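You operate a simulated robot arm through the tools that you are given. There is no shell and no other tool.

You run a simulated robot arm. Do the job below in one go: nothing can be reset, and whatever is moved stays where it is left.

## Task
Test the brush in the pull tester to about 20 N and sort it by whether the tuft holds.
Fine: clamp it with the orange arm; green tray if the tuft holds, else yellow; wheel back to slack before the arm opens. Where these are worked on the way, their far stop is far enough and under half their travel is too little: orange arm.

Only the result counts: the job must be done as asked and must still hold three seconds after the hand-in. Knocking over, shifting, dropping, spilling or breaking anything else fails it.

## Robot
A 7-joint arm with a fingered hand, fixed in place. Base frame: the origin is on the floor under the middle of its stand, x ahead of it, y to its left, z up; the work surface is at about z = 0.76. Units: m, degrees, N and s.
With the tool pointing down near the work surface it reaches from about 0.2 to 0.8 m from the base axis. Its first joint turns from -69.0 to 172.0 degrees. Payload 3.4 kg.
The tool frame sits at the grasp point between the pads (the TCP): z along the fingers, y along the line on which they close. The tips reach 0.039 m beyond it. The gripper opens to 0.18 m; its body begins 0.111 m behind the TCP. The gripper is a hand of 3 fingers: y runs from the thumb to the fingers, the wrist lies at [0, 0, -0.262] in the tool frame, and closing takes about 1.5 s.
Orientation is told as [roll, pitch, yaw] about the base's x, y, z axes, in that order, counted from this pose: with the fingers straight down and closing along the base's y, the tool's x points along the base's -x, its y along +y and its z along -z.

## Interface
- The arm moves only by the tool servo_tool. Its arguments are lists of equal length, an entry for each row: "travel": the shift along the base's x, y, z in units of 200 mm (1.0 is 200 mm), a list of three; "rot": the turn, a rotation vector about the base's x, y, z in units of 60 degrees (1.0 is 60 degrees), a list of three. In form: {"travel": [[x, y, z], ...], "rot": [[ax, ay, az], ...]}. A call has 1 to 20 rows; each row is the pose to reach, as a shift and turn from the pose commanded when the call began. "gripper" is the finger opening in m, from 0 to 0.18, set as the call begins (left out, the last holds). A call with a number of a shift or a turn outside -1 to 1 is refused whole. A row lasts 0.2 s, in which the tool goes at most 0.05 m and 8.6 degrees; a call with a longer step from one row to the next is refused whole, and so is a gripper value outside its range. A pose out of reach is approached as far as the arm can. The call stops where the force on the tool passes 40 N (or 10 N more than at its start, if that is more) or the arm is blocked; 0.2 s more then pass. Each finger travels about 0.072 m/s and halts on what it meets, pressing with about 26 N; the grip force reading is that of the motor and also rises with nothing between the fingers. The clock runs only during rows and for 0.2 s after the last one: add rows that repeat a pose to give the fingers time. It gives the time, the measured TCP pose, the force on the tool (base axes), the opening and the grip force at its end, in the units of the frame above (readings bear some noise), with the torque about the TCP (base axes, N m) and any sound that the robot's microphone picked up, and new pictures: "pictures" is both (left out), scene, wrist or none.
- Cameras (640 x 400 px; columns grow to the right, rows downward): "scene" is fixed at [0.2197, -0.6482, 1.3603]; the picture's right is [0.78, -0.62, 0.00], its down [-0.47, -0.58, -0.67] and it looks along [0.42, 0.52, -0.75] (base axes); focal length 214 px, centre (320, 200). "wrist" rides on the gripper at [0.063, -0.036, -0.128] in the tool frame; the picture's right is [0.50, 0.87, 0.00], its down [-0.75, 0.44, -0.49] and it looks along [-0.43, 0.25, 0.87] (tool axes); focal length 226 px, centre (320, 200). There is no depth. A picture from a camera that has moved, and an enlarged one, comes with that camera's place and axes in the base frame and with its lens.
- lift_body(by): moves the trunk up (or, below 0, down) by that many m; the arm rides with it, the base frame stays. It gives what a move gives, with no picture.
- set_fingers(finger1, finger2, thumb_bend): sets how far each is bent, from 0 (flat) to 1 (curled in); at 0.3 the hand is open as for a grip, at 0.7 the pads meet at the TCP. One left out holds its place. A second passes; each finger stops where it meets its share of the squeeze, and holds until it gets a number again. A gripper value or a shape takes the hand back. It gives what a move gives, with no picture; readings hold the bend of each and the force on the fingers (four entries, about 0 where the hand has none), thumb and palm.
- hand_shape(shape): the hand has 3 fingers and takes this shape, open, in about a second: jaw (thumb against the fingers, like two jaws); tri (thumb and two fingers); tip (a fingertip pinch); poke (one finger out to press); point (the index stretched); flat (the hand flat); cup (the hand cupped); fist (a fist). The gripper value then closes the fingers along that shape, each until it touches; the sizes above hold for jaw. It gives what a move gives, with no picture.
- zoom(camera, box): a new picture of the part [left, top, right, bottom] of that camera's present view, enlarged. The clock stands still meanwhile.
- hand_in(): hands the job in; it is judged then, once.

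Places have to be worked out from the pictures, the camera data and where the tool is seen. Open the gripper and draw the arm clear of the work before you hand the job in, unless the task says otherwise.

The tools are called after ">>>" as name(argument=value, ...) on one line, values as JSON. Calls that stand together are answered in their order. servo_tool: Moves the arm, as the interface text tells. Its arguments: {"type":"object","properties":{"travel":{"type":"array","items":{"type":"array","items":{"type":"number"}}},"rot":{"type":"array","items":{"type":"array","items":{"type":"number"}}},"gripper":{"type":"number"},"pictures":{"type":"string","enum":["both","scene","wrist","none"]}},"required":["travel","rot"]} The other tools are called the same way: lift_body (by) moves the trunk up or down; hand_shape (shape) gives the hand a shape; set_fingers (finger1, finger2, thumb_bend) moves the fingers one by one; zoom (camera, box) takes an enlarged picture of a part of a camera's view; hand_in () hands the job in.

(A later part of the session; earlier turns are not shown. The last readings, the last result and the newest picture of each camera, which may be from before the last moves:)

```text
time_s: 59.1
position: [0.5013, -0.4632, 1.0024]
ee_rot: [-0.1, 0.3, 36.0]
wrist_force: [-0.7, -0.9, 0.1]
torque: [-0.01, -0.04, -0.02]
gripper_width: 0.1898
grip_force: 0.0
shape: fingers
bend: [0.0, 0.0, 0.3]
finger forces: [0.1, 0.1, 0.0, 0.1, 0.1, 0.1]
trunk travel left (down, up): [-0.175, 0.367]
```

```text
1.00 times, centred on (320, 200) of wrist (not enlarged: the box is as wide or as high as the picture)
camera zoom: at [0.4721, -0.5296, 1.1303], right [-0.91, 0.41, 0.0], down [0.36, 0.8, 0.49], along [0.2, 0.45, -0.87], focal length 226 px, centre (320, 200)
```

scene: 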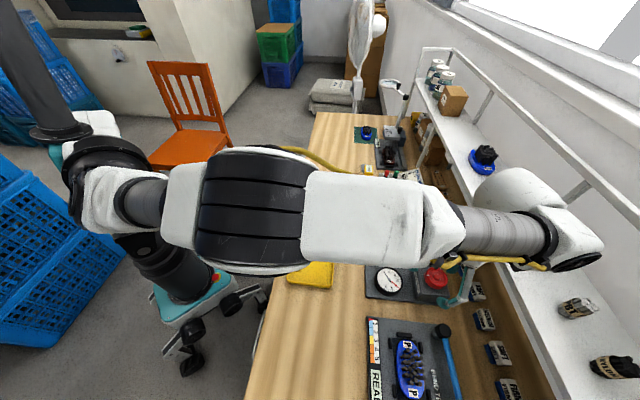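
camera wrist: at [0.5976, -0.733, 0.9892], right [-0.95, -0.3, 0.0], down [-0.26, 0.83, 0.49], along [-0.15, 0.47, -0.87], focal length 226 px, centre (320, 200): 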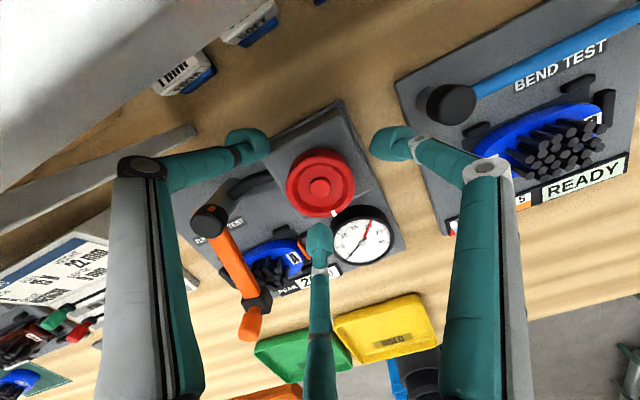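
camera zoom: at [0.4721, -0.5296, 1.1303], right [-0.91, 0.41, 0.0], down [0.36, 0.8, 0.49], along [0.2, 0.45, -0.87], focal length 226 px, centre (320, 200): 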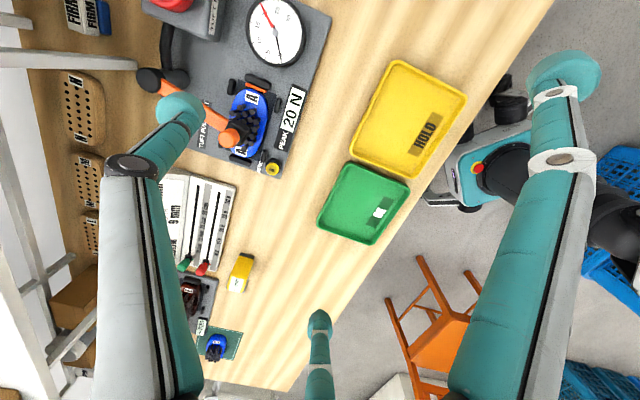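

Everything as wanted: live 0, peak 20 N, wheel at start. The thumb hangs right on the far (clockwise-push) side of the lever grip, so I lower it there and push the lever open along its arc, first part.

>>> servo_tool(travel=[[-0.01, 0.0, -0.2], [-0.016, 0.005, -0.4], [-0.016, 0.005, -0.55], [-0.016, 0.005, -0.62], [-0.016, 0.005, -0.62]], rot=[[0, 0, 0], [0, 0, 0], [0, 0, 0], [0, 0, 0], [0, 0, 0]], pictures="scene")

>>> zoom(camera="scene", box=[350, 190, 470, 280])

>>> zoom(camera="wrist", box=[100, 30, 300, 180])

```text
time_s: 60.3
position: [0.4968, -0.4628, 0.8777]
ee_rot: [-0.1, 0.4, 36.1]
wrist_force: [0.7, -0.2, -0.4]
torque: [0.02, -0.01, 0.0]
gripper_width: 0.1899
grip_force: 0.1
shape: fingers
bend: [0.0, 0.0, 0.3]
finger forces: [0.0, 0.1, 0.0, 0.0, 0.0, 0.0]
trunk travel left (down, up): [-0.175, 0.367]
```

scene: 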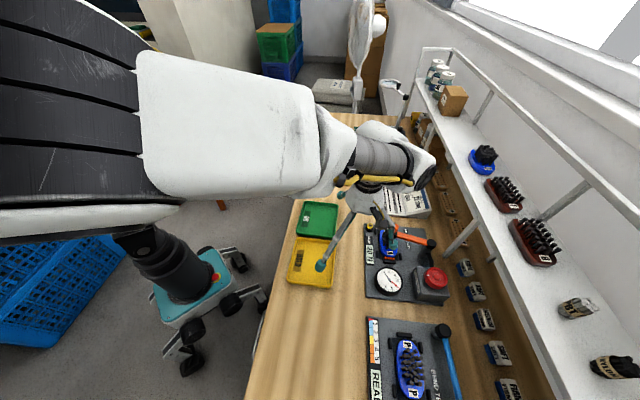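

```text
4.44 times, centred on (410, 235) of scene
camera zoom: at [0.2197, -0.6482, 1.3603], right [0.78, -0.62, 0.0], down [-0.47, -0.58, -0.67], along [0.42, 0.52, -0.75], focal length 953 px, centre (-80, 44)
```

zoom: 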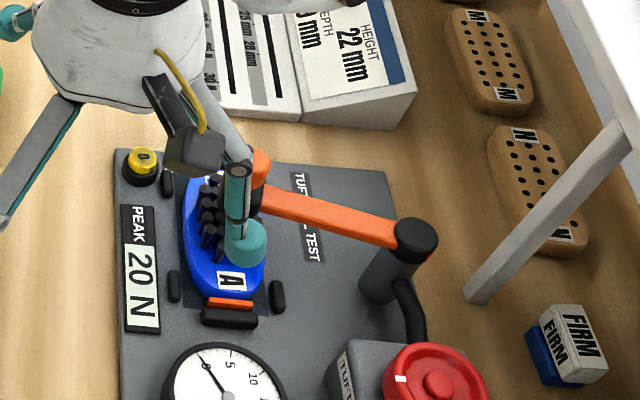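

```text
2.67 times, centred on (200, 105) of wrist
camera zoom: at [0.4668, -0.5281, 1.0062], right [-0.91, 0.41, 0.0], down [0.36, 0.8, 0.49], along [0.2, 0.45, -0.87], focal length 603 px, centre (640, 453)
```

zoom: 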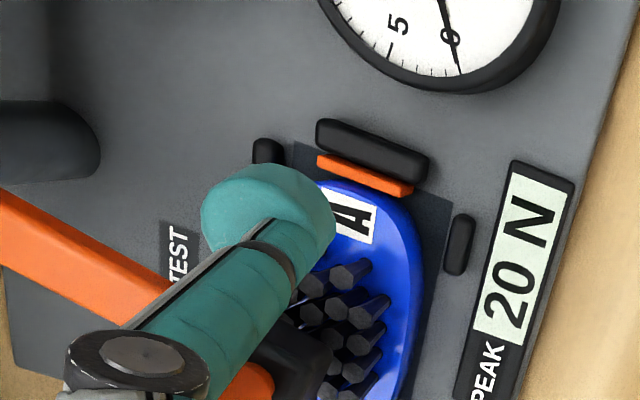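

The thumb is beside the rod just inside the grip. I push the lever clockwise along its arc, with the force watched.

>>> servo_tool(travel=[[0.034, 0.044, 0], [0.067, 0.077, 0], [0.1, 0.11, 0], [0.137, 0.137, 0], [0.175, 0.163, 0], [0.217, 0.183, 0], [0.259, 0.202, 0]], rot=[[0, 0, 0], [0, 0, 0], [0, 0, 0], [0, 0, 0], [0, 0, 0], [0, 0, 0], [0, 0, 0]], pictures="scene")

>>> zoom(camera="scene", box=[350, 190, 470, 280])

>>> zoom(camera="wrist", box=[60, 0, 300, 180])

```text
time_s: 61.9
position: [0.5489, -0.4221, 0.877]
ee_rot: [-0.1, 0.4, 36.0]
wrist_force: [0.2, -0.2, -0.5]
torque: [-0.01, -0.01, 0.02]
gripper_width: 0.1902
grip_force: 0.1
shape: fingers
bend: [0.0, 0.0, 0.3]
finger forces: [0.1, 0.1, 0.1, 0.1, 0.0, 0.0]
trunk travel left (down, up): [-0.175, 0.367]
```

scene: 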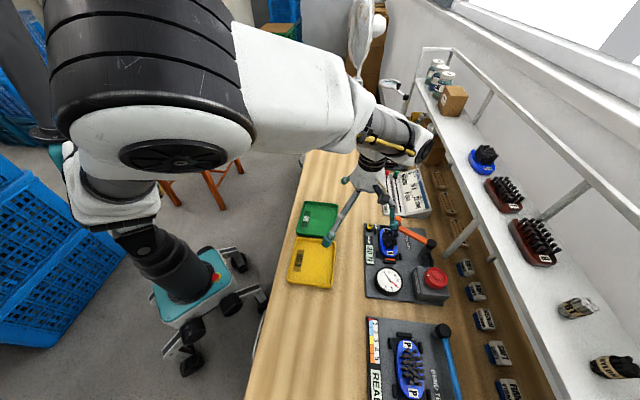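

```text
4.44 times, centred on (410, 235) of scene
camera zoom: at [0.2197, -0.6482, 1.3603], right [0.78, -0.62, 0.0], down [-0.47, -0.58, -0.67], along [0.42, 0.52, -0.75], focal length 953 px, centre (-80, 44)
```

zoom: 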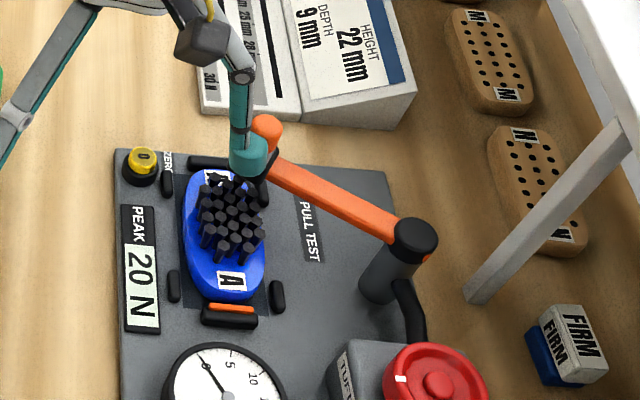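

```text
2.22 times, centred on (180, 90) of wrist
camera zoom: at [0.5203, -0.4877, 1.0059], right [-0.91, 0.41, 0.0], down [0.36, 0.8, 0.49], along [0.2, 0.45, -0.87], focal length 502 px, centre (631, 444)
```

zoom: 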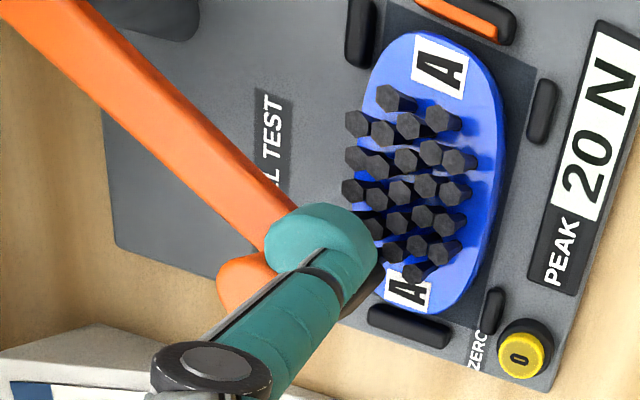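

The lever is at about 98° and moves freely. I continue the arc toward its open position.

>>> servo_tool(travel=[[0.045, 0.014, 0], [0.089, 0.024, 0], [0.135, 0.03, 0], [0.181, 0.032, 0], [0.227, 0.03, 0], [0.273, 0.024, 0], [0.32, 0.014, 0], [0.363, 0.0, 0], [0.405, -0.018, 0]], rot=[[0, 0, 0], [0, 0, 0], [0, 0, 0], [0, 0, 0], [0, 0, 0], [0, 0, 0], [0, 0, 0], [0, 0, 0], [0, 0, 0]], pictures="scene")

>>> zoom(camera="scene", box=[350, 180, 470, 280])

>>> zoom(camera="wrist", box=[60, 0, 300, 180])

```text
time_s: 63.9
position: [0.6301, -0.4265, 0.8756]
ee_rot: [0.0, 0.4, 36.0]
wrist_force: [-0.1, 0.3, 0.1]
torque: [-0.02, 0.03, 0.0]
gripper_width: 0.1897
grip_force: 0.1
shape: fingers
bend: [0.0, 0.0, 0.3]
finger forces: [0.1, 0.1, 0.0, 0.1, 0.1, 0.1]
trunk travel left (down, up): [-0.175, 0.367]
```

scene: 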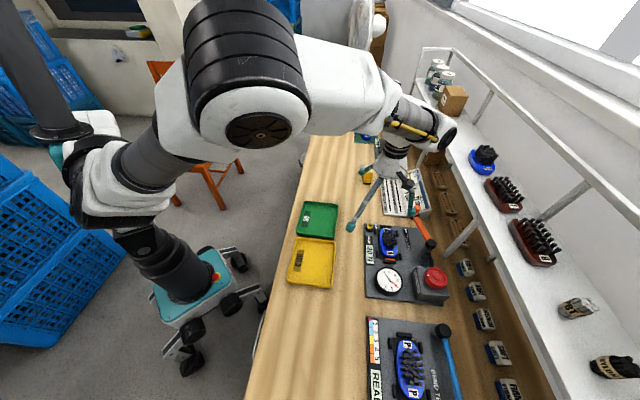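

```text
4.00 times, centred on (410, 230) of scene
camera zoom: at [0.2197, -0.6482, 1.3603], right [0.78, -0.62, 0.0], down [-0.47, -0.58, -0.67], along [0.42, 0.52, -0.75], focal length 858 px, centre (-40, 80)
```

zoom: 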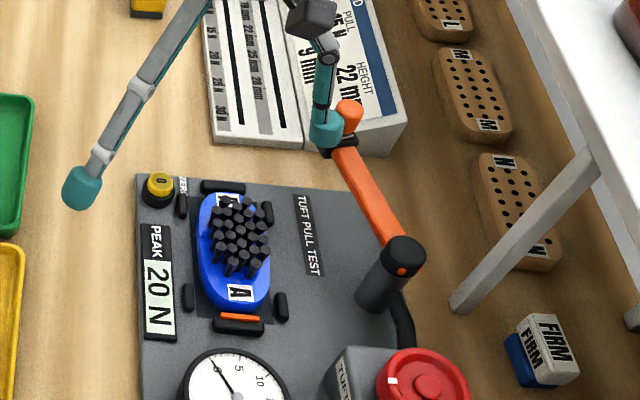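

```text
2.22 times, centred on (180, 90) of wrist
camera zoom: at [0.6001, -0.4916, 1.005], right [-0.91, 0.41, 0.0], down [0.36, 0.8, 0.49], along [0.2, 0.45, -0.87], focal length 502 px, centre (631, 444)
```

zoom: 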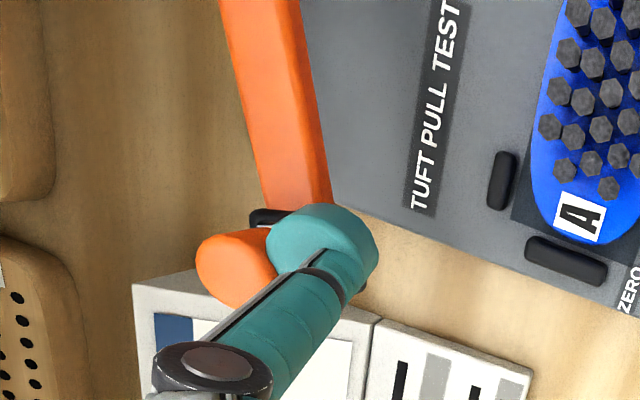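

Lever is back to about 60°; it started at about 45°. I push it gently outward the rest of the way.

>>> servo_tool(travel=[[0.045, -0.018, 0], [0.085, -0.039, 0], [0.12, -0.067, 0], [0.14, -0.085, 0]], rot=[[0, 0, 0], [0, 0, 0], [0, 0, 0], [0, 0, 0]], pictures="scene")

>>> zoom(camera="scene", box=[350, 180, 470, 280])

```text
time_s: 64.9
position: [0.6562, -0.4436, 0.8764]
ee_rot: [-0.1, 0.4, 36.1]
wrist_force: [-2.2, 1.2, 0.8]
torque: [0.05, 0.06, -0.08]
gripper_width: 0.1875
grip_force: 1.7
shape: fingers
bend: [0.0, 0.0, 0.32]
finger forces: [0.0, 0.1, 0.1, 0.0, 2.9, 0.0]
trunk travel left (down, up): [-0.175, 0.367]
```

scene: 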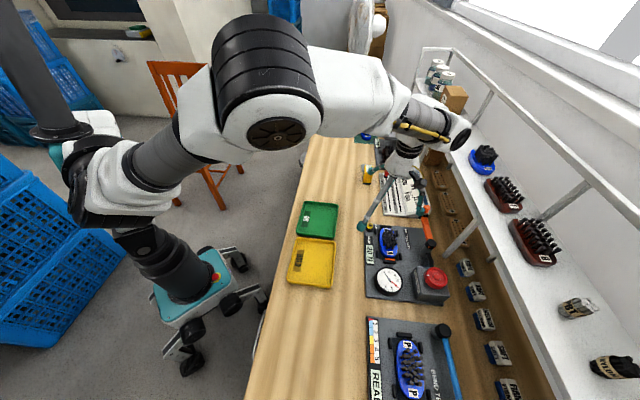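

```text
4.00 times, centred on (410, 230) of scene
camera zoom: at [0.2197, -0.6482, 1.3603], right [0.78, -0.62, 0.0], down [-0.47, -0.58, -0.67], along [0.42, 0.52, -0.75], focal length 858 px, centre (-40, 80)
```

zoom: 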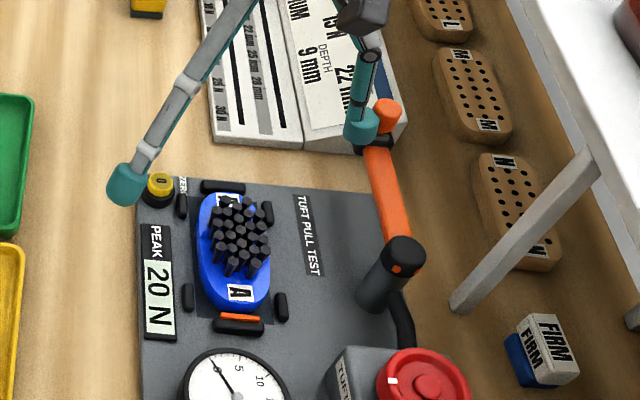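

The lever is back at its starting angle with only ~3 N on the thumb. I back the thumb off and lift, then study the brush and its locating pegs for the pick.

>>> servo_tool(travel=[[-0.06, 0.06, 0], [-0.12, 0.12, 0.05], [-0.12, 0.12, 0.25], [-0.12, 0.12, 0.45], [-0.25, 0.2, 0.6], [-0.4, 0.3, 0.7], [-0.4, 0.3, 0.7]], rot=[[0, 0, 0], [0, 0, 0], [0, 0, 0], [0, 0, 0], [0, 0, 0], [0, 0, 0], [0, 0, 0]], pictures="both")

>>> zoom(camera="scene", box=[365, 215, 420, 265])

>>> zoom(camera="wrist", box=[200, 0, 400, 140])

>>> zoom(camera="scene", box=[350, 180, 470, 300])

```text
time_s: 66.5
position: [0.5757, -0.3855, 1.0138]
ee_rot: [0.1, 0.4, 36.0]
wrist_force: [0.2, 0.3, -0.1]
torque: [0.02, -0.02, 0.0]
gripper_width: 0.1899
grip_force: 0.1
shape: fingers
bend: [0.0, 0.0, 0.3]
finger forces: [0.1, 0.0, 0.0, 0.1, 0.0, 0.1]
trunk travel left (down, up): [-0.175, 0.367]
camera wrist: at [0.5468, -0.451, 1.1421], right [-0.91, 0.41, 0.0], down [0.36, 0.8, 0.49], along [0.19, 0.45, -0.87], focal length 226 px, centre (320, 200)
```

scene: 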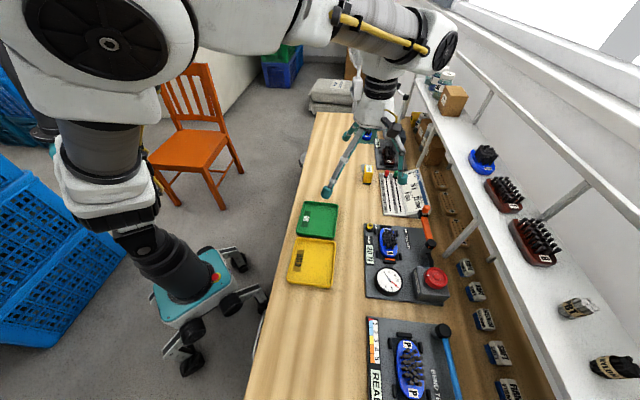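
wrist: 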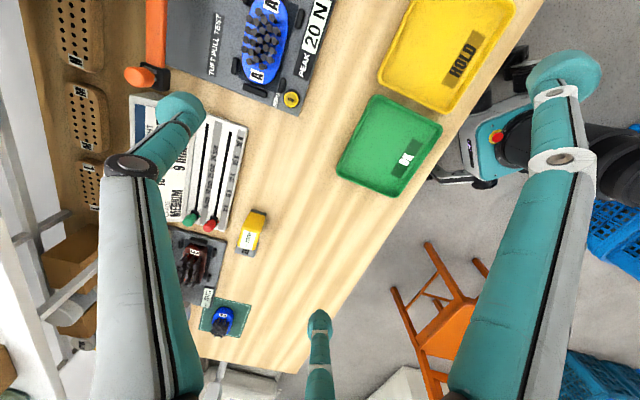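

```text
8.00 times, centred on (392, 240) of scene
camera zoom: at [0.2197, -0.6482, 1.3603], right [0.78, -0.62, 0.0], down [-0.47, -0.58, -0.67], along [0.42, 0.52, -0.75], focal length 1716 px, centre (-260, -120)
```

zoom: 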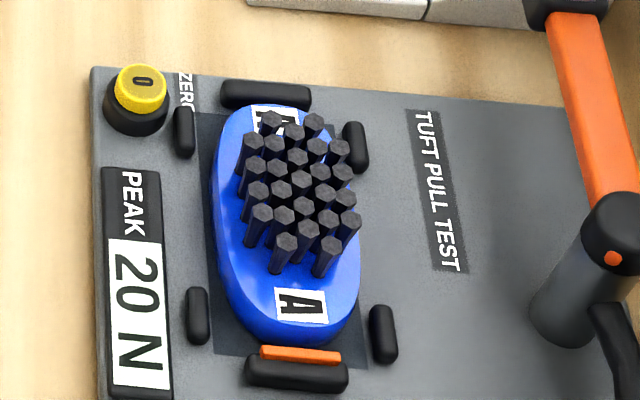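

```text
2.86 times, centred on (300, 70) of wrist
camera zoom: at [0.5468, -0.451, 1.1421], right [-0.91, 0.41, 0.0], down [0.36, 0.8, 0.49], along [0.19, 0.45, -0.87], focal length 646 px, centre (377, 571)
```

zoom: 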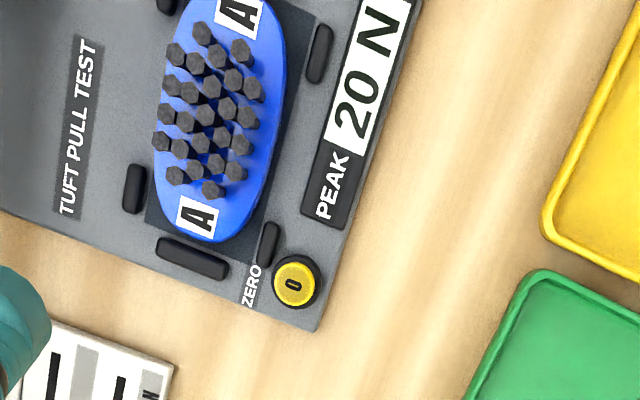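

```text
3.33 times, centred on (410, 240) of scene
camera zoom: at [0.2197, -0.6482, 1.3603], right [0.78, -0.62, 0.0], down [-0.47, -0.58, -0.67], along [0.42, 0.52, -0.75], focal length 715 px, centre (20, 67)
```

zoom: 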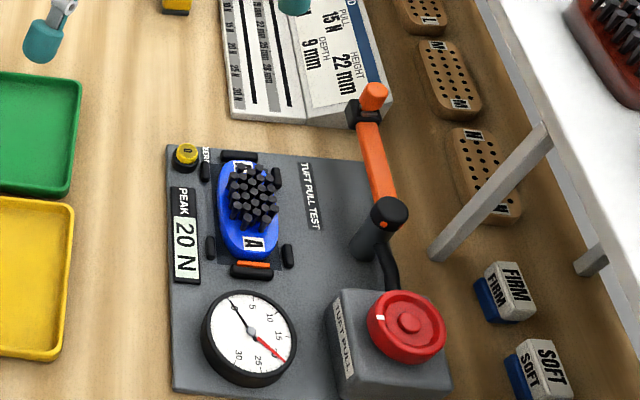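

Body-top labels triangulate to z≈0.784, tufts up to ≈0.81, brush centre near (0.592, -0.516) with its long axis at 45°; pegs sit at its four corners and bars at its ends, leaving only the middle of both long sides free. I look at the "tip" shape to see whether it gives opposing fingertips.

>>> hand_shape(shape="tip")

>>> zoom(camera="wrist", box=[0, 0, 640, 400])

>>> hand_shape(shape="tri")

>>> zoom(camera="wrist", box=[0, 0, 640, 400])

```text
time_s: 67.4
position: [0.575, -0.3852, 1.0144]
ee_rot: [-0.1, 0.3, 36.1]
wrist_force: [0.1, 0.0, 0.4]
torque: [0.01, -0.01, 0.01]
gripper_width: 0.1799
grip_force: 0.1
shape: tip
bend: [0.3, 0.3, 0.3]
finger forces: [0.0, 0.1, 0.0, 0.0, 0.1, 0.1]
trunk travel left (down, up): [-0.175, 0.367]
```

```text
1.00 times, centred on (320, 200) of wrist (not enlarged: the box is as wide or as high as the picture)
camera zoom: at [0.5459, -0.4506, 1.1432], right [-0.91, 0.41, 0.0], down [0.36, 0.8, 0.49], along [0.2, 0.45, -0.87], focal length 226 px, centre (320, 200)
```

zoom: 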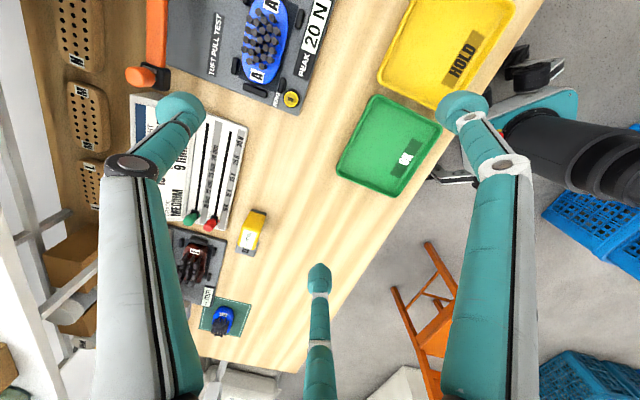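

```text
time_s: 68.3
position: [0.5762, -0.3844, 1.0157]
ee_rot: [-0.1, 0.3, 36.0]
wrist_force: [0.9, 0.6, 0.7]
torque: [-0.01, 0.0, 0.01]
gripper_width: 0.1801
grip_force: 0.0
shape: tri
bend: [0.3, 0.3, 0.3]
finger forces: [0.0, 0.1, 0.0, 0.1, 0.0, 0.0]
trunk travel left (down, up): [-0.175, 0.367]
```

```text
1.00 times, centred on (320, 200) of wrist (not enlarged: the box is as wide or as high as the picture)
camera zoom: at [0.5458, -0.4506, 1.1432], right [-0.91, 0.41, 0.0], down [0.36, 0.8, 0.49], along [0.2, 0.45, -0.87], focal length 226 px, centre (320, 200)
```

zoom: 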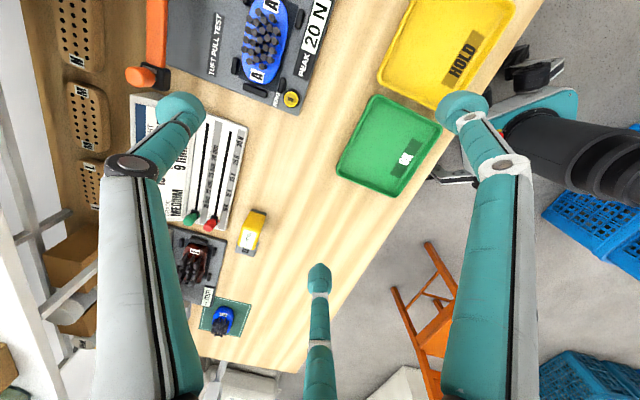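

All shapes keep the same three-finger chuck layout, so I will take the brush by its firm tuft block (about 62 × 45 mm, centre ≈(0.595, -0.514)), above the pegs, with the hand at yaw -15° so that no finger comes near the zero button. I go above it with a 0.09 opening.

>>> servo_tool(travel=[[0.014, -0.09, -0.04], [0.028, -0.18, -0.08], [0.042, -0.28, -0.13], [0.056, -0.37, -0.18], [0.07, -0.46, -0.23], [0.083, -0.56, -0.28], [0.095, -0.648, -0.33], [0.095, -0.648, -0.33]], rot=[[0, 0, -0.12], [0, 0, -0.24], [0, 0, -0.36], [0, 0, -0.49], [0, 0, -0.61], [0, 0, -0.73], [0, -0.006, -0.85], [0, -0.006, -0.85]], gripper=0.09, pictures="both")

>>> zoom(camera="wrist", box=[220, 80, 420, 240])

>>> zoom(camera="scene", box=[350, 190, 450, 270])

```text
time_s: 70.1
position: [0.5963, -0.5135, 0.9503]
ee_rot: [-0.2, -0.1, -15.1]
wrist_force: [0.2, 0.1, -0.1]
torque: [0.02, 0.0, 0.02]
gripper_width: 0.0905
grip_force: 0.1
shape: tri
bend: [0.71, 0.71, 0.72]
finger forces: [0.0, 0.1, 0.0, 0.0, 0.0, 0.0]
trunk travel left (down, up): [-0.175, 0.367]
camera wrist: at [0.5265, -0.532, 1.0783], right [-0.26, 0.97, 0.0], down [0.84, 0.23, 0.49], along [0.47, 0.12, -0.87], focal length 226 px, centre (320, 200)
```

scene: 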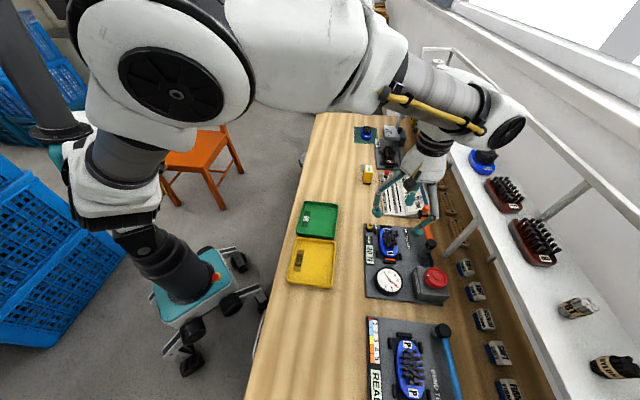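
wrist: 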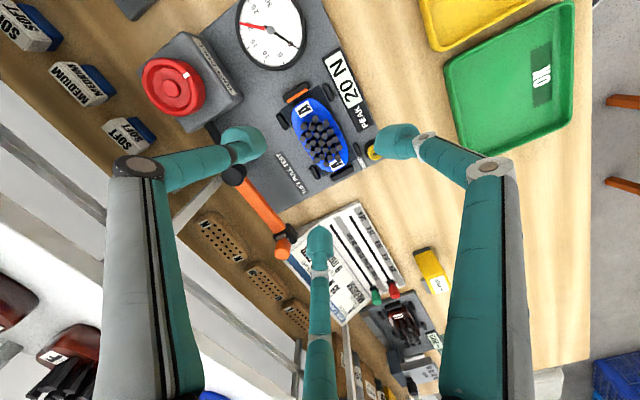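

```text
2.50 times, centred on (320, 160) of wrist
camera zoom: at [0.5265, -0.532, 1.0783], right [-0.26, 0.97, 0.0], down [0.84, 0.23, 0.49], along [0.47, 0.12, -0.87], focal length 565 px, centre (320, 300)
```

zoom: 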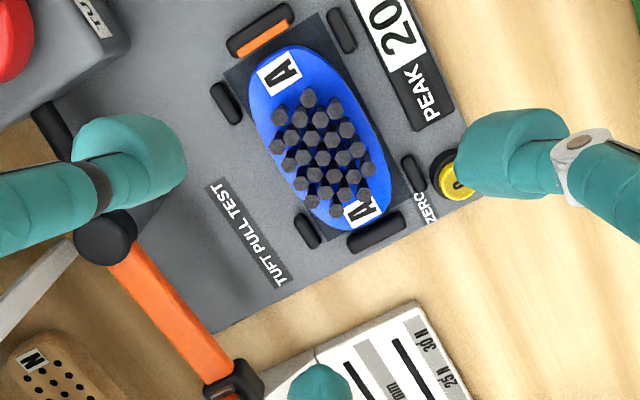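

```text
5.00 times, centred on (400, 230) of scene
camera zoom: at [0.2197, -0.6482, 1.3603], right [0.78, -0.62, 0.0], down [-0.47, -0.58, -0.67], along [0.42, 0.52, -0.75], focal length 1072 px, centre (-80, 50)
```

zoom: 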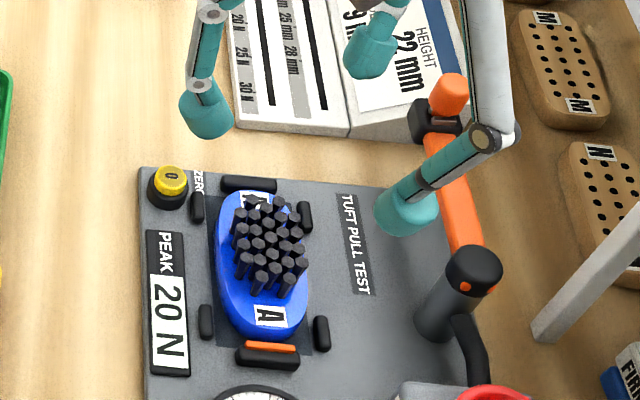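

The tuft block is centred under the hand at about (0.595, -0.5125). I descend to tip height just above the brush body.

>>> servo_tool(travel=[[-0.005, 0.004, -0.2], [-0.006, 0.005, -0.38], [-0.006, 0.005, -0.5], [-0.006, 0.005, -0.57], [-0.006, 0.005, -0.57]], rot=[[0, 0, 0], [0, 0, 0], [0, 0, 0], [0, 0, 0], [0, 0, 0]], pictures="both")

>>> zoom(camera="wrist", box=[220, 80, 420, 240])

>>> zoom(camera="scene", box=[350, 190, 450, 270])

```text
time_s: 71.3
position: [0.5947, -0.5128, 0.8363]
ee_rot: [-0.1, 0.1, -15.0]
wrist_force: [0.0, 0.0, -0.2]
torque: [-0.01, -0.02, 0.02]
gripper_width: 0.0906
grip_force: 0.0
shape: tri
bend: [0.71, 0.71, 0.72]
finger forces: [0.1, 0.1, 0.1, 0.1, 0.0, 0.0]
trunk travel left (down, up): [-0.175, 0.367]
camera wrist: at [0.525, -0.5308, 0.9647], right [-0.26, 0.97, 0.0], down [0.84, 0.23, 0.49], along [0.47, 0.13, -0.87], focal length 226 px, centre (320, 200)
```

scene: 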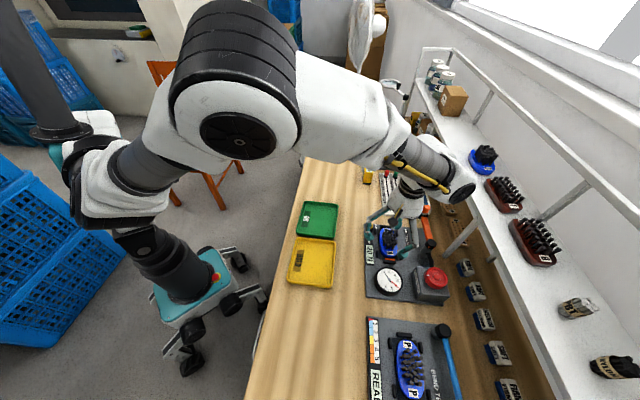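
wrist: 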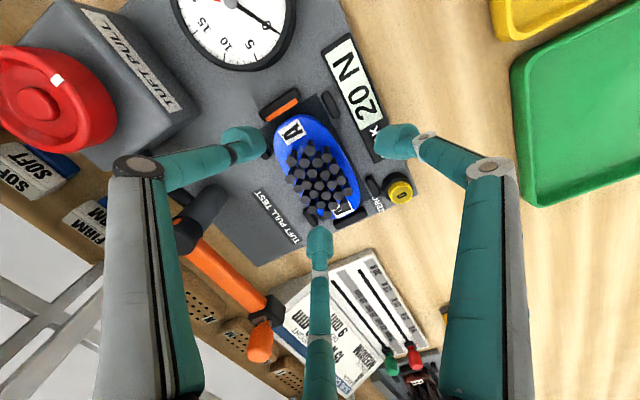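

```text
2.50 times, centred on (320, 160) of wrist
camera zoom: at [0.525, -0.5308, 0.9647], right [-0.26, 0.97, 0.0], down [0.84, 0.23, 0.49], along [0.47, 0.13, -0.87], focal length 565 px, centre (320, 300)
```

zoom: 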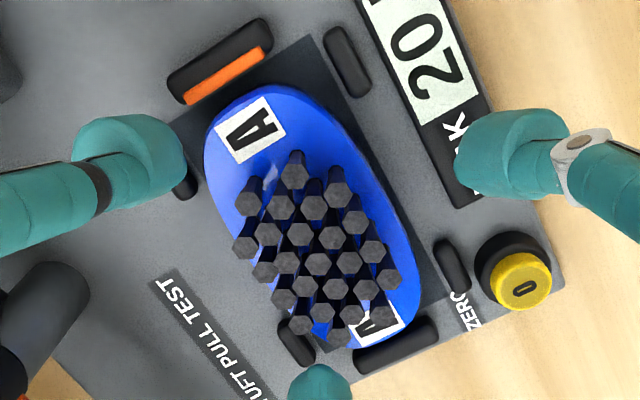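

```text
5.00 times, centred on (400, 230) of scene
camera zoom: at [0.2197, -0.6482, 1.3603], right [0.78, -0.62, 0.0], down [-0.47, -0.58, -0.67], along [0.42, 0.52, -0.75], focal length 1072 px, centre (-80, 50)
```

zoom: 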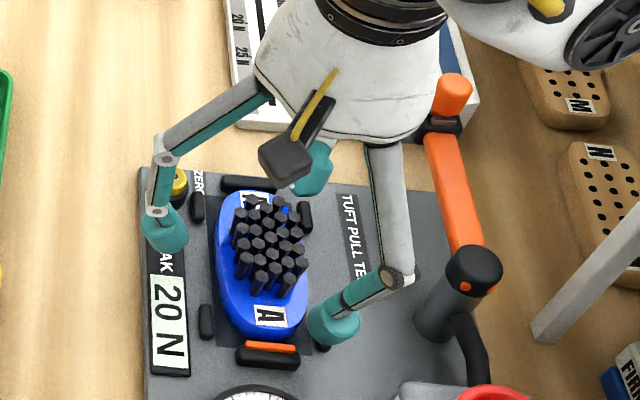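

The fingers stand evenly around the tuft block, above the pegs, with no contact. I close on it.

>>> servo_tool(travel=[[0, 0, -0.01], [0, 0, -0.01], [0, 0, -0.01], [0, 0, -0.01], [0, 0, -0.01], [0, 0, -0.01]], rot=[[0, 0, 0], [0, 0, 0], [0, 0, 0], [0, 0, 0], [0, 0, 0], [0, 0, 0]], gripper=0.03, pictures="both")

>>> zoom(camera="wrist", box=[220, 80, 420, 240])

>>> zoom(camera="scene", box=[350, 190, 450, 270])

```text
time_s: 72.7
position: [0.5953, -0.5122, 0.8334]
ee_rot: [-0.2, 0.0, -15.0]
wrist_force: [0.1, 1.1, 0.0]
torque: [0.0, -0.01, 0.0]
gripper_width: 0.0571
grip_force: 25.8
shape: tri
bend: [0.72, 0.72, 0.74]
finger forces: [23.4, 20.7, 0.0, 0.0, 21.2, 0.0]
trunk travel left (down, up): [-0.175, 0.367]
camera wrist: at [0.5253, -0.5312, 0.9625], right [-0.26, 0.97, 0.0], down [0.84, 0.23, 0.49], along [0.47, 0.13, -0.87], focal length 226 px, centre (320, 200)
```

scene: 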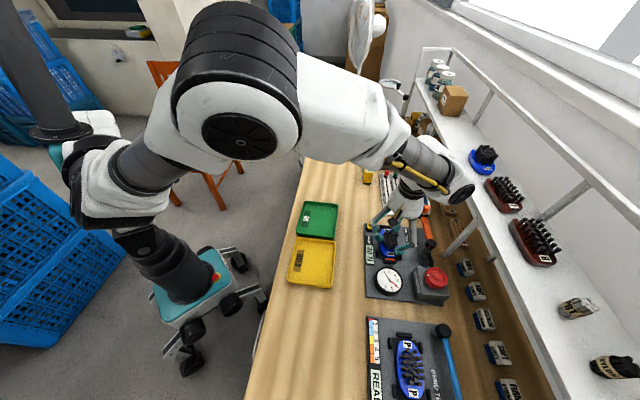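
wrist: 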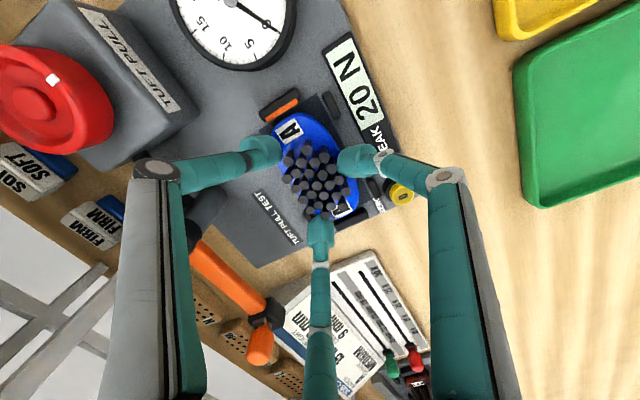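

```text
2.50 times, centred on (320, 160) of wrist
camera zoom: at [0.5253, -0.5312, 0.9625], right [-0.26, 0.97, 0.0], down [0.84, 0.23, 0.49], along [0.47, 0.13, -0.87], focal length 565 px, centre (320, 300)
```

zoom: 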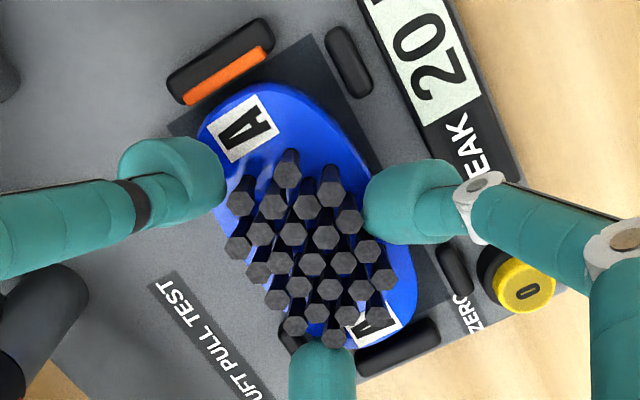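

```text
5.00 times, centred on (400, 230) of scene
camera zoom: at [0.2197, -0.6482, 1.3603], right [0.78, -0.62, 0.0], down [-0.47, -0.58, -0.67], along [0.42, 0.52, -0.75], focal length 1072 px, centre (-80, 50)
```

zoom: 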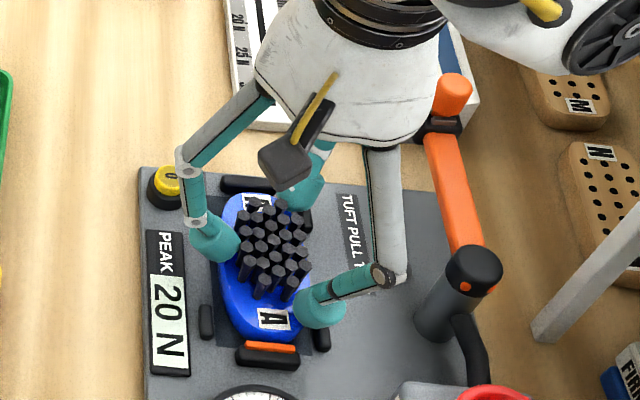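

All three fingers hold (about 21 N each, opening 0.057). I lift slowly and check that the brush comes along.

>>> servo_tool(travel=[[0, 0, 0.04], [0, 0, 0.1], [0, 0, 0.18], [0, 0, 0.28], [0, 0, 0.38], [0, 0, 0.38]], rot=[[0, 0, 0], [0, 0, 0], [0, 0, 0], [0, 0, 0], [0, 0, 0], [0, 0, 0]], pictures="both")

>>> zoom(camera="scene", box=[350, 180, 470, 270])

>>> zoom(camera="wrist", box=[220, 80, 420, 240])

```text
time_s: 74.1
position: [0.5932, -0.5134, 0.9115]
ee_rot: [-0.2, 0.2, -14.9]
wrist_force: [0.4, 0.6, -1.3]
torque: [0.01, -0.01, -0.03]
gripper_width: 0.0568
grip_force: 26.2
shape: tri
bend: [0.72, 0.72, 0.74]
finger forces: [23.2, 20.6, 0.0, 0.1, 21.1, 0.0]
trunk travel left (down, up): [-0.175, 0.367]
camera wrist: at [0.5236, -0.5311, 1.0392], right [-0.26, 0.97, 0.0], down [0.84, 0.23, 0.49], along [0.47, 0.13, -0.87], focal length 226 px, centre (320, 200)
```

scene: 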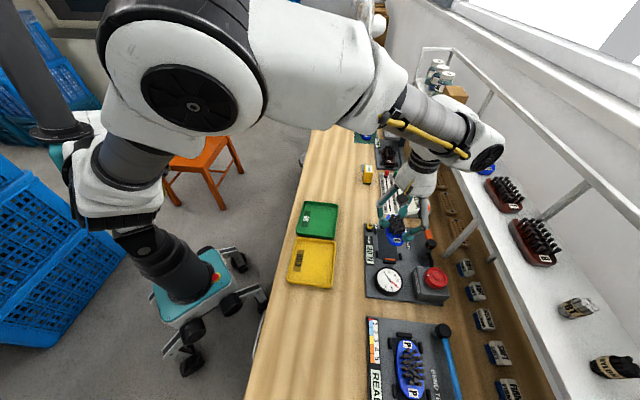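
wrist: 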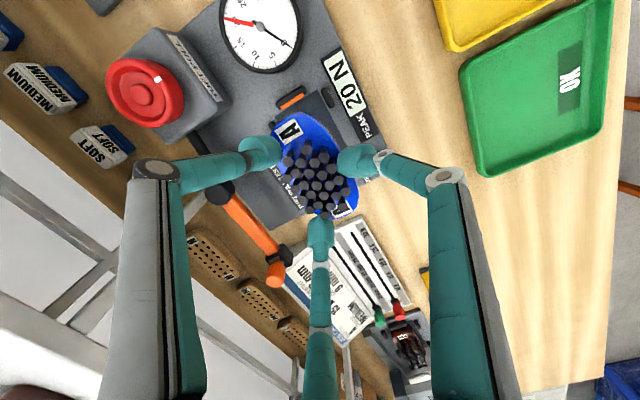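

```text
4.44 times, centred on (410, 225) of scene
camera zoom: at [0.2197, -0.6482, 1.3603], right [0.78, -0.62, 0.0], down [-0.47, -0.58, -0.67], along [0.42, 0.52, -0.75], focal length 953 px, centre (-80, 89)
```

zoom: 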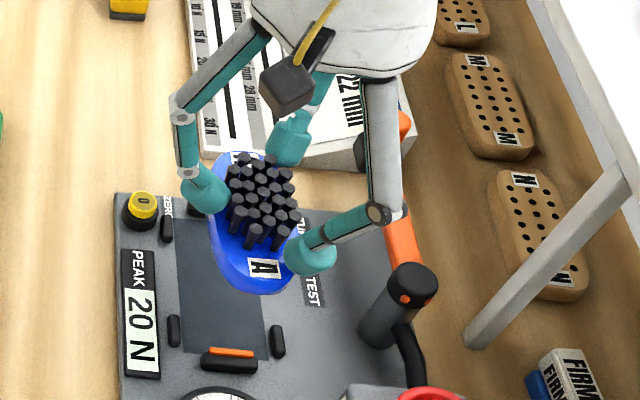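

```text
2.50 times, centred on (320, 160) of wrist
camera zoom: at [0.5236, -0.5311, 1.0392], right [-0.26, 0.97, 0.0], down [0.84, 0.23, 0.49], along [0.47, 0.13, -0.87], focal length 565 px, centre (320, 300)
```

zoom: 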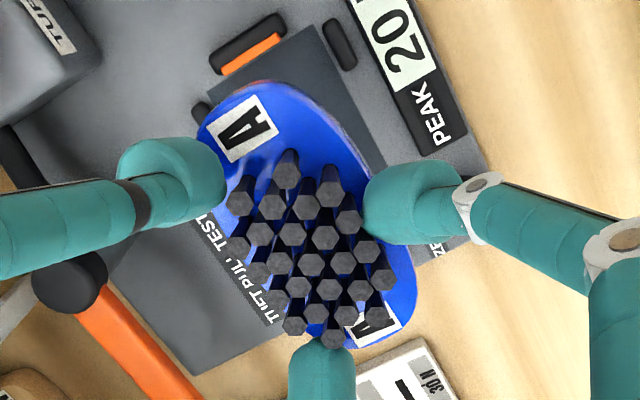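

The brush is lifted level and secure. I carry it toward the green tray.

>>> servo_tool(travel=[[-0.05, 0.09, 0.04], [-0.13, 0.24, 0.05], [-0.21, 0.4, 0.05], [-0.29, 0.56, 0.05], [-0.37, 0.72, 0.05], [-0.44, 0.86, 0.05], [-0.5, 0.97, 0.05], [-0.5, 0.97, 0.05]], rot=[[0, 0, 0], [0, 0, 0], [0, 0, 0], [0, 0, 0], [0, 0, 0], [0, 0, 0], [0, 0, 0], [0, 0, 0]], pictures="both")

>>> zoom(camera="scene", box=[270, 170, 390, 300])

>>> zoom(camera="wrist", box=[160, 40, 480, 260])

```text
time_s: 75.9
position: [0.495, -0.3185, 0.9222]
ee_rot: [-0.3, 0.0, -15.0]
wrist_force: [-0.8, 0.6, -1.7]
torque: [-0.02, 0.0, 0.01]
gripper_width: 0.0564
grip_force: 26.1
shape: tri
bend: [0.72, 0.72, 0.74]
finger forces: [23.2, 20.6, 0.1, 0.0, 21.2, 0.0]
trunk travel left (down, up): [-0.175, 0.367]
camera wrist: at [0.4242, -0.3363, 1.0504], right [-0.26, 0.97, 0.0], down [0.84, 0.23, 0.49], along [0.47, 0.13, -0.87], focal length 226 px, centre (320, 200)
```

scene: 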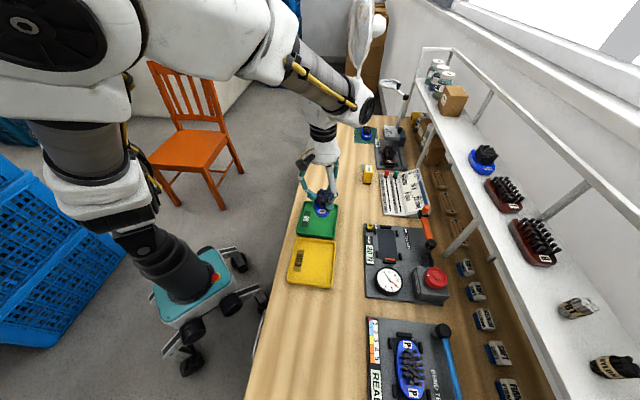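
wrist: 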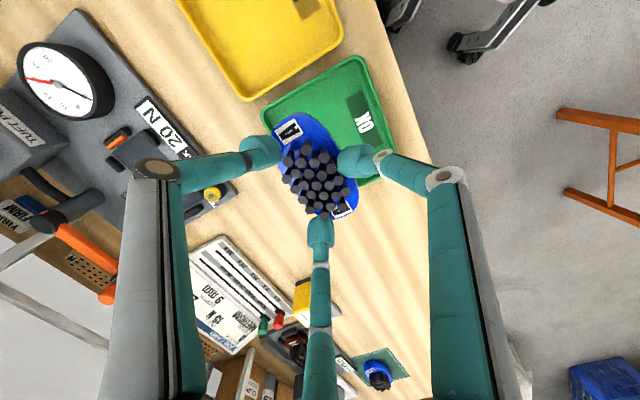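

```text
3.08 times, centred on (330, 235) of scene
camera zoom: at [0.2197, -0.6482, 1.3603], right [0.78, -0.62, 0.0], down [-0.47, -0.58, -0.67], along [0.42, 0.52, -0.75], focal length 660 px, centre (289, 92)
```

zoom: 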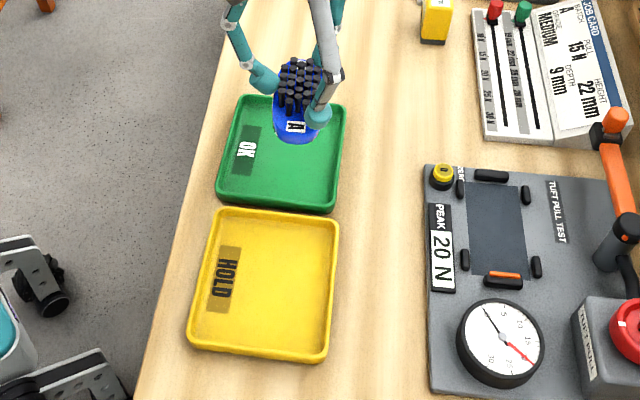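

```text
1.82 times, centred on (320, 150) of wrist
camera zoom: at [0.4242, -0.3363, 1.0504], right [-0.26, 0.97, 0.0], down [0.84, 0.23, 0.49], along [0.47, 0.13, -0.87], focal length 411 px, centre (320, 291)
```

zoom: 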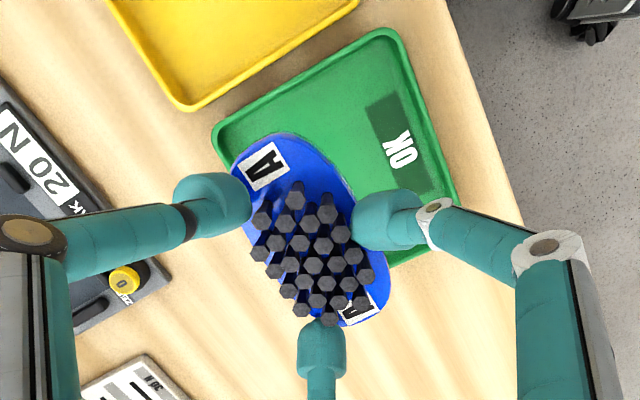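

From the scene the green tray centre is (0.486, -0.310), inner size about 0.115 × 0.135. I centre the brush over it and lower it to just above the floor.

>>> servo_tool(travel=[[-0.032, 0.06, 0], [-0.032, 0.06, -0.1], [-0.032, 0.06, -0.22], [-0.032, 0.06, -0.33], [-0.032, 0.06, -0.41], [-0.032, 0.06, -0.46], [-0.032, 0.06, -0.46]], rot=[[0, 0, 0], [0, 0, 0], [0, 0, 0], [0, 0, 0], [0, 0, 0], [0, 0, 0], [0, 0, 0]], pictures="both")

>>> zoom(camera="scene", box=[280, 180, 360, 250])

>>> zoom(camera="wrist", box=[160, 40, 480, 260])

```text
time_s: 77.5
position: [0.4888, -0.3041, 0.8307]
ee_rot: [-0.2, 0.1, -15.0]
wrist_force: [-0.4, 1.2, -0.7]
torque: [-0.04, 0.01, 0.0]
gripper_width: 0.0563
grip_force: 25.4
shape: tri
bend: [0.72, 0.72, 0.74]
finger forces: [23.0, 20.7, 0.0, 0.0, 21.1, 0.0]
trunk travel left (down, up): [-0.175, 0.367]
camera wrist: at [0.4189, -0.3236, 0.9588], right [-0.26, 0.97, 0.0], down [0.84, 0.23, 0.49], along [0.47, 0.13, -0.87], focal length 226 px, centre (320, 200)
```

scene: 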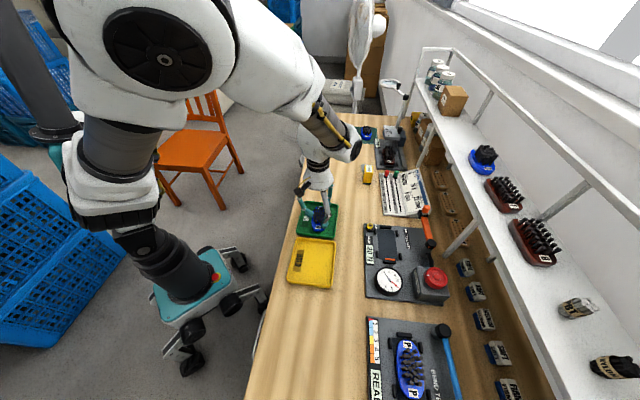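
wrist: 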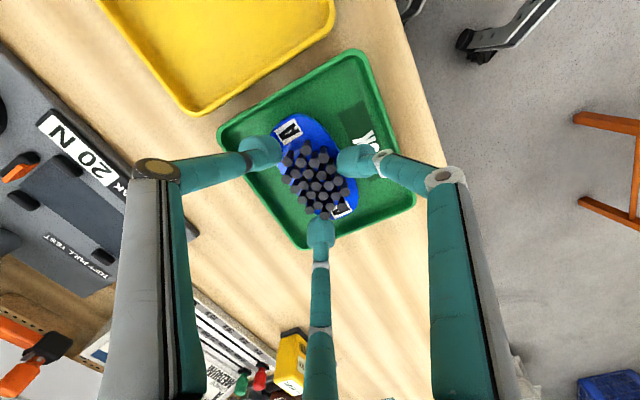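

```text
5.71 times, centred on (320, 215) of scene
camera zoom: at [0.2197, -0.6482, 1.3603], right [0.78, -0.62, 0.0], down [-0.47, -0.58, -0.67], along [0.42, 0.52, -0.75], focal length 1226 px, centre (320, 114)
```

zoom: 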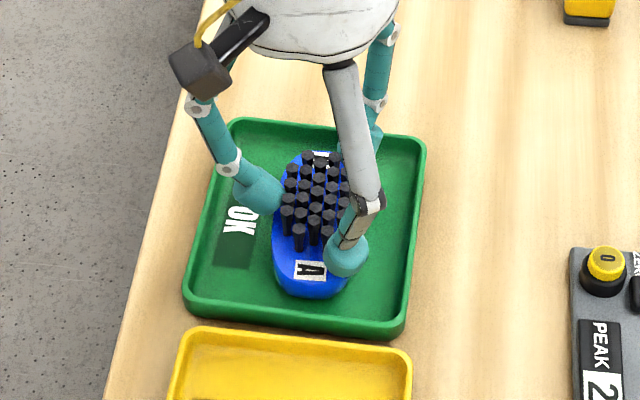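

```text
1.82 times, centred on (320, 150) of wrist
camera zoom: at [0.4189, -0.3236, 0.9588], right [-0.26, 0.97, 0.0], down [0.84, 0.23, 0.49], along [0.47, 0.13, -0.87], focal length 411 px, centre (320, 291)
```

zoom: 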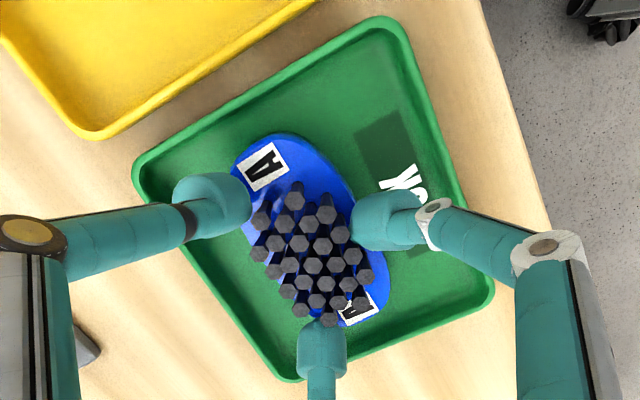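

The brush is inside the tray, just above its floor with no contact yet. I lower millimetre by millimetre.

>>> servo_tool(travel=[[0, 0, -0.005], [0, 0, -0.01], [0, 0, -0.015], [0, 0, -0.02], [0, 0, -0.02]], rot=[[0, 0, 0], [0, 0, 0], [0, 0, 0], [0, 0, 0], [0, 0, 0]], pictures="none")

```text
time_s: 78.7
position: [0.4888, -0.3051, 0.8269]
ee_rot: [-0.2, -0.2, -15.1]
wrist_force: [-1.4, -0.5, 10.1]
torque: [-0.13, -0.02, -0.03]
gripper_width: 0.0566
grip_force: 26.3
shape: tri
bend: [0.72, 0.72, 0.75]
finger forces: [24.3, 21.4, 0.0, 0.0, 22.4, 0.1]
trunk travel left (down, up): [-0.175, 0.367]
```

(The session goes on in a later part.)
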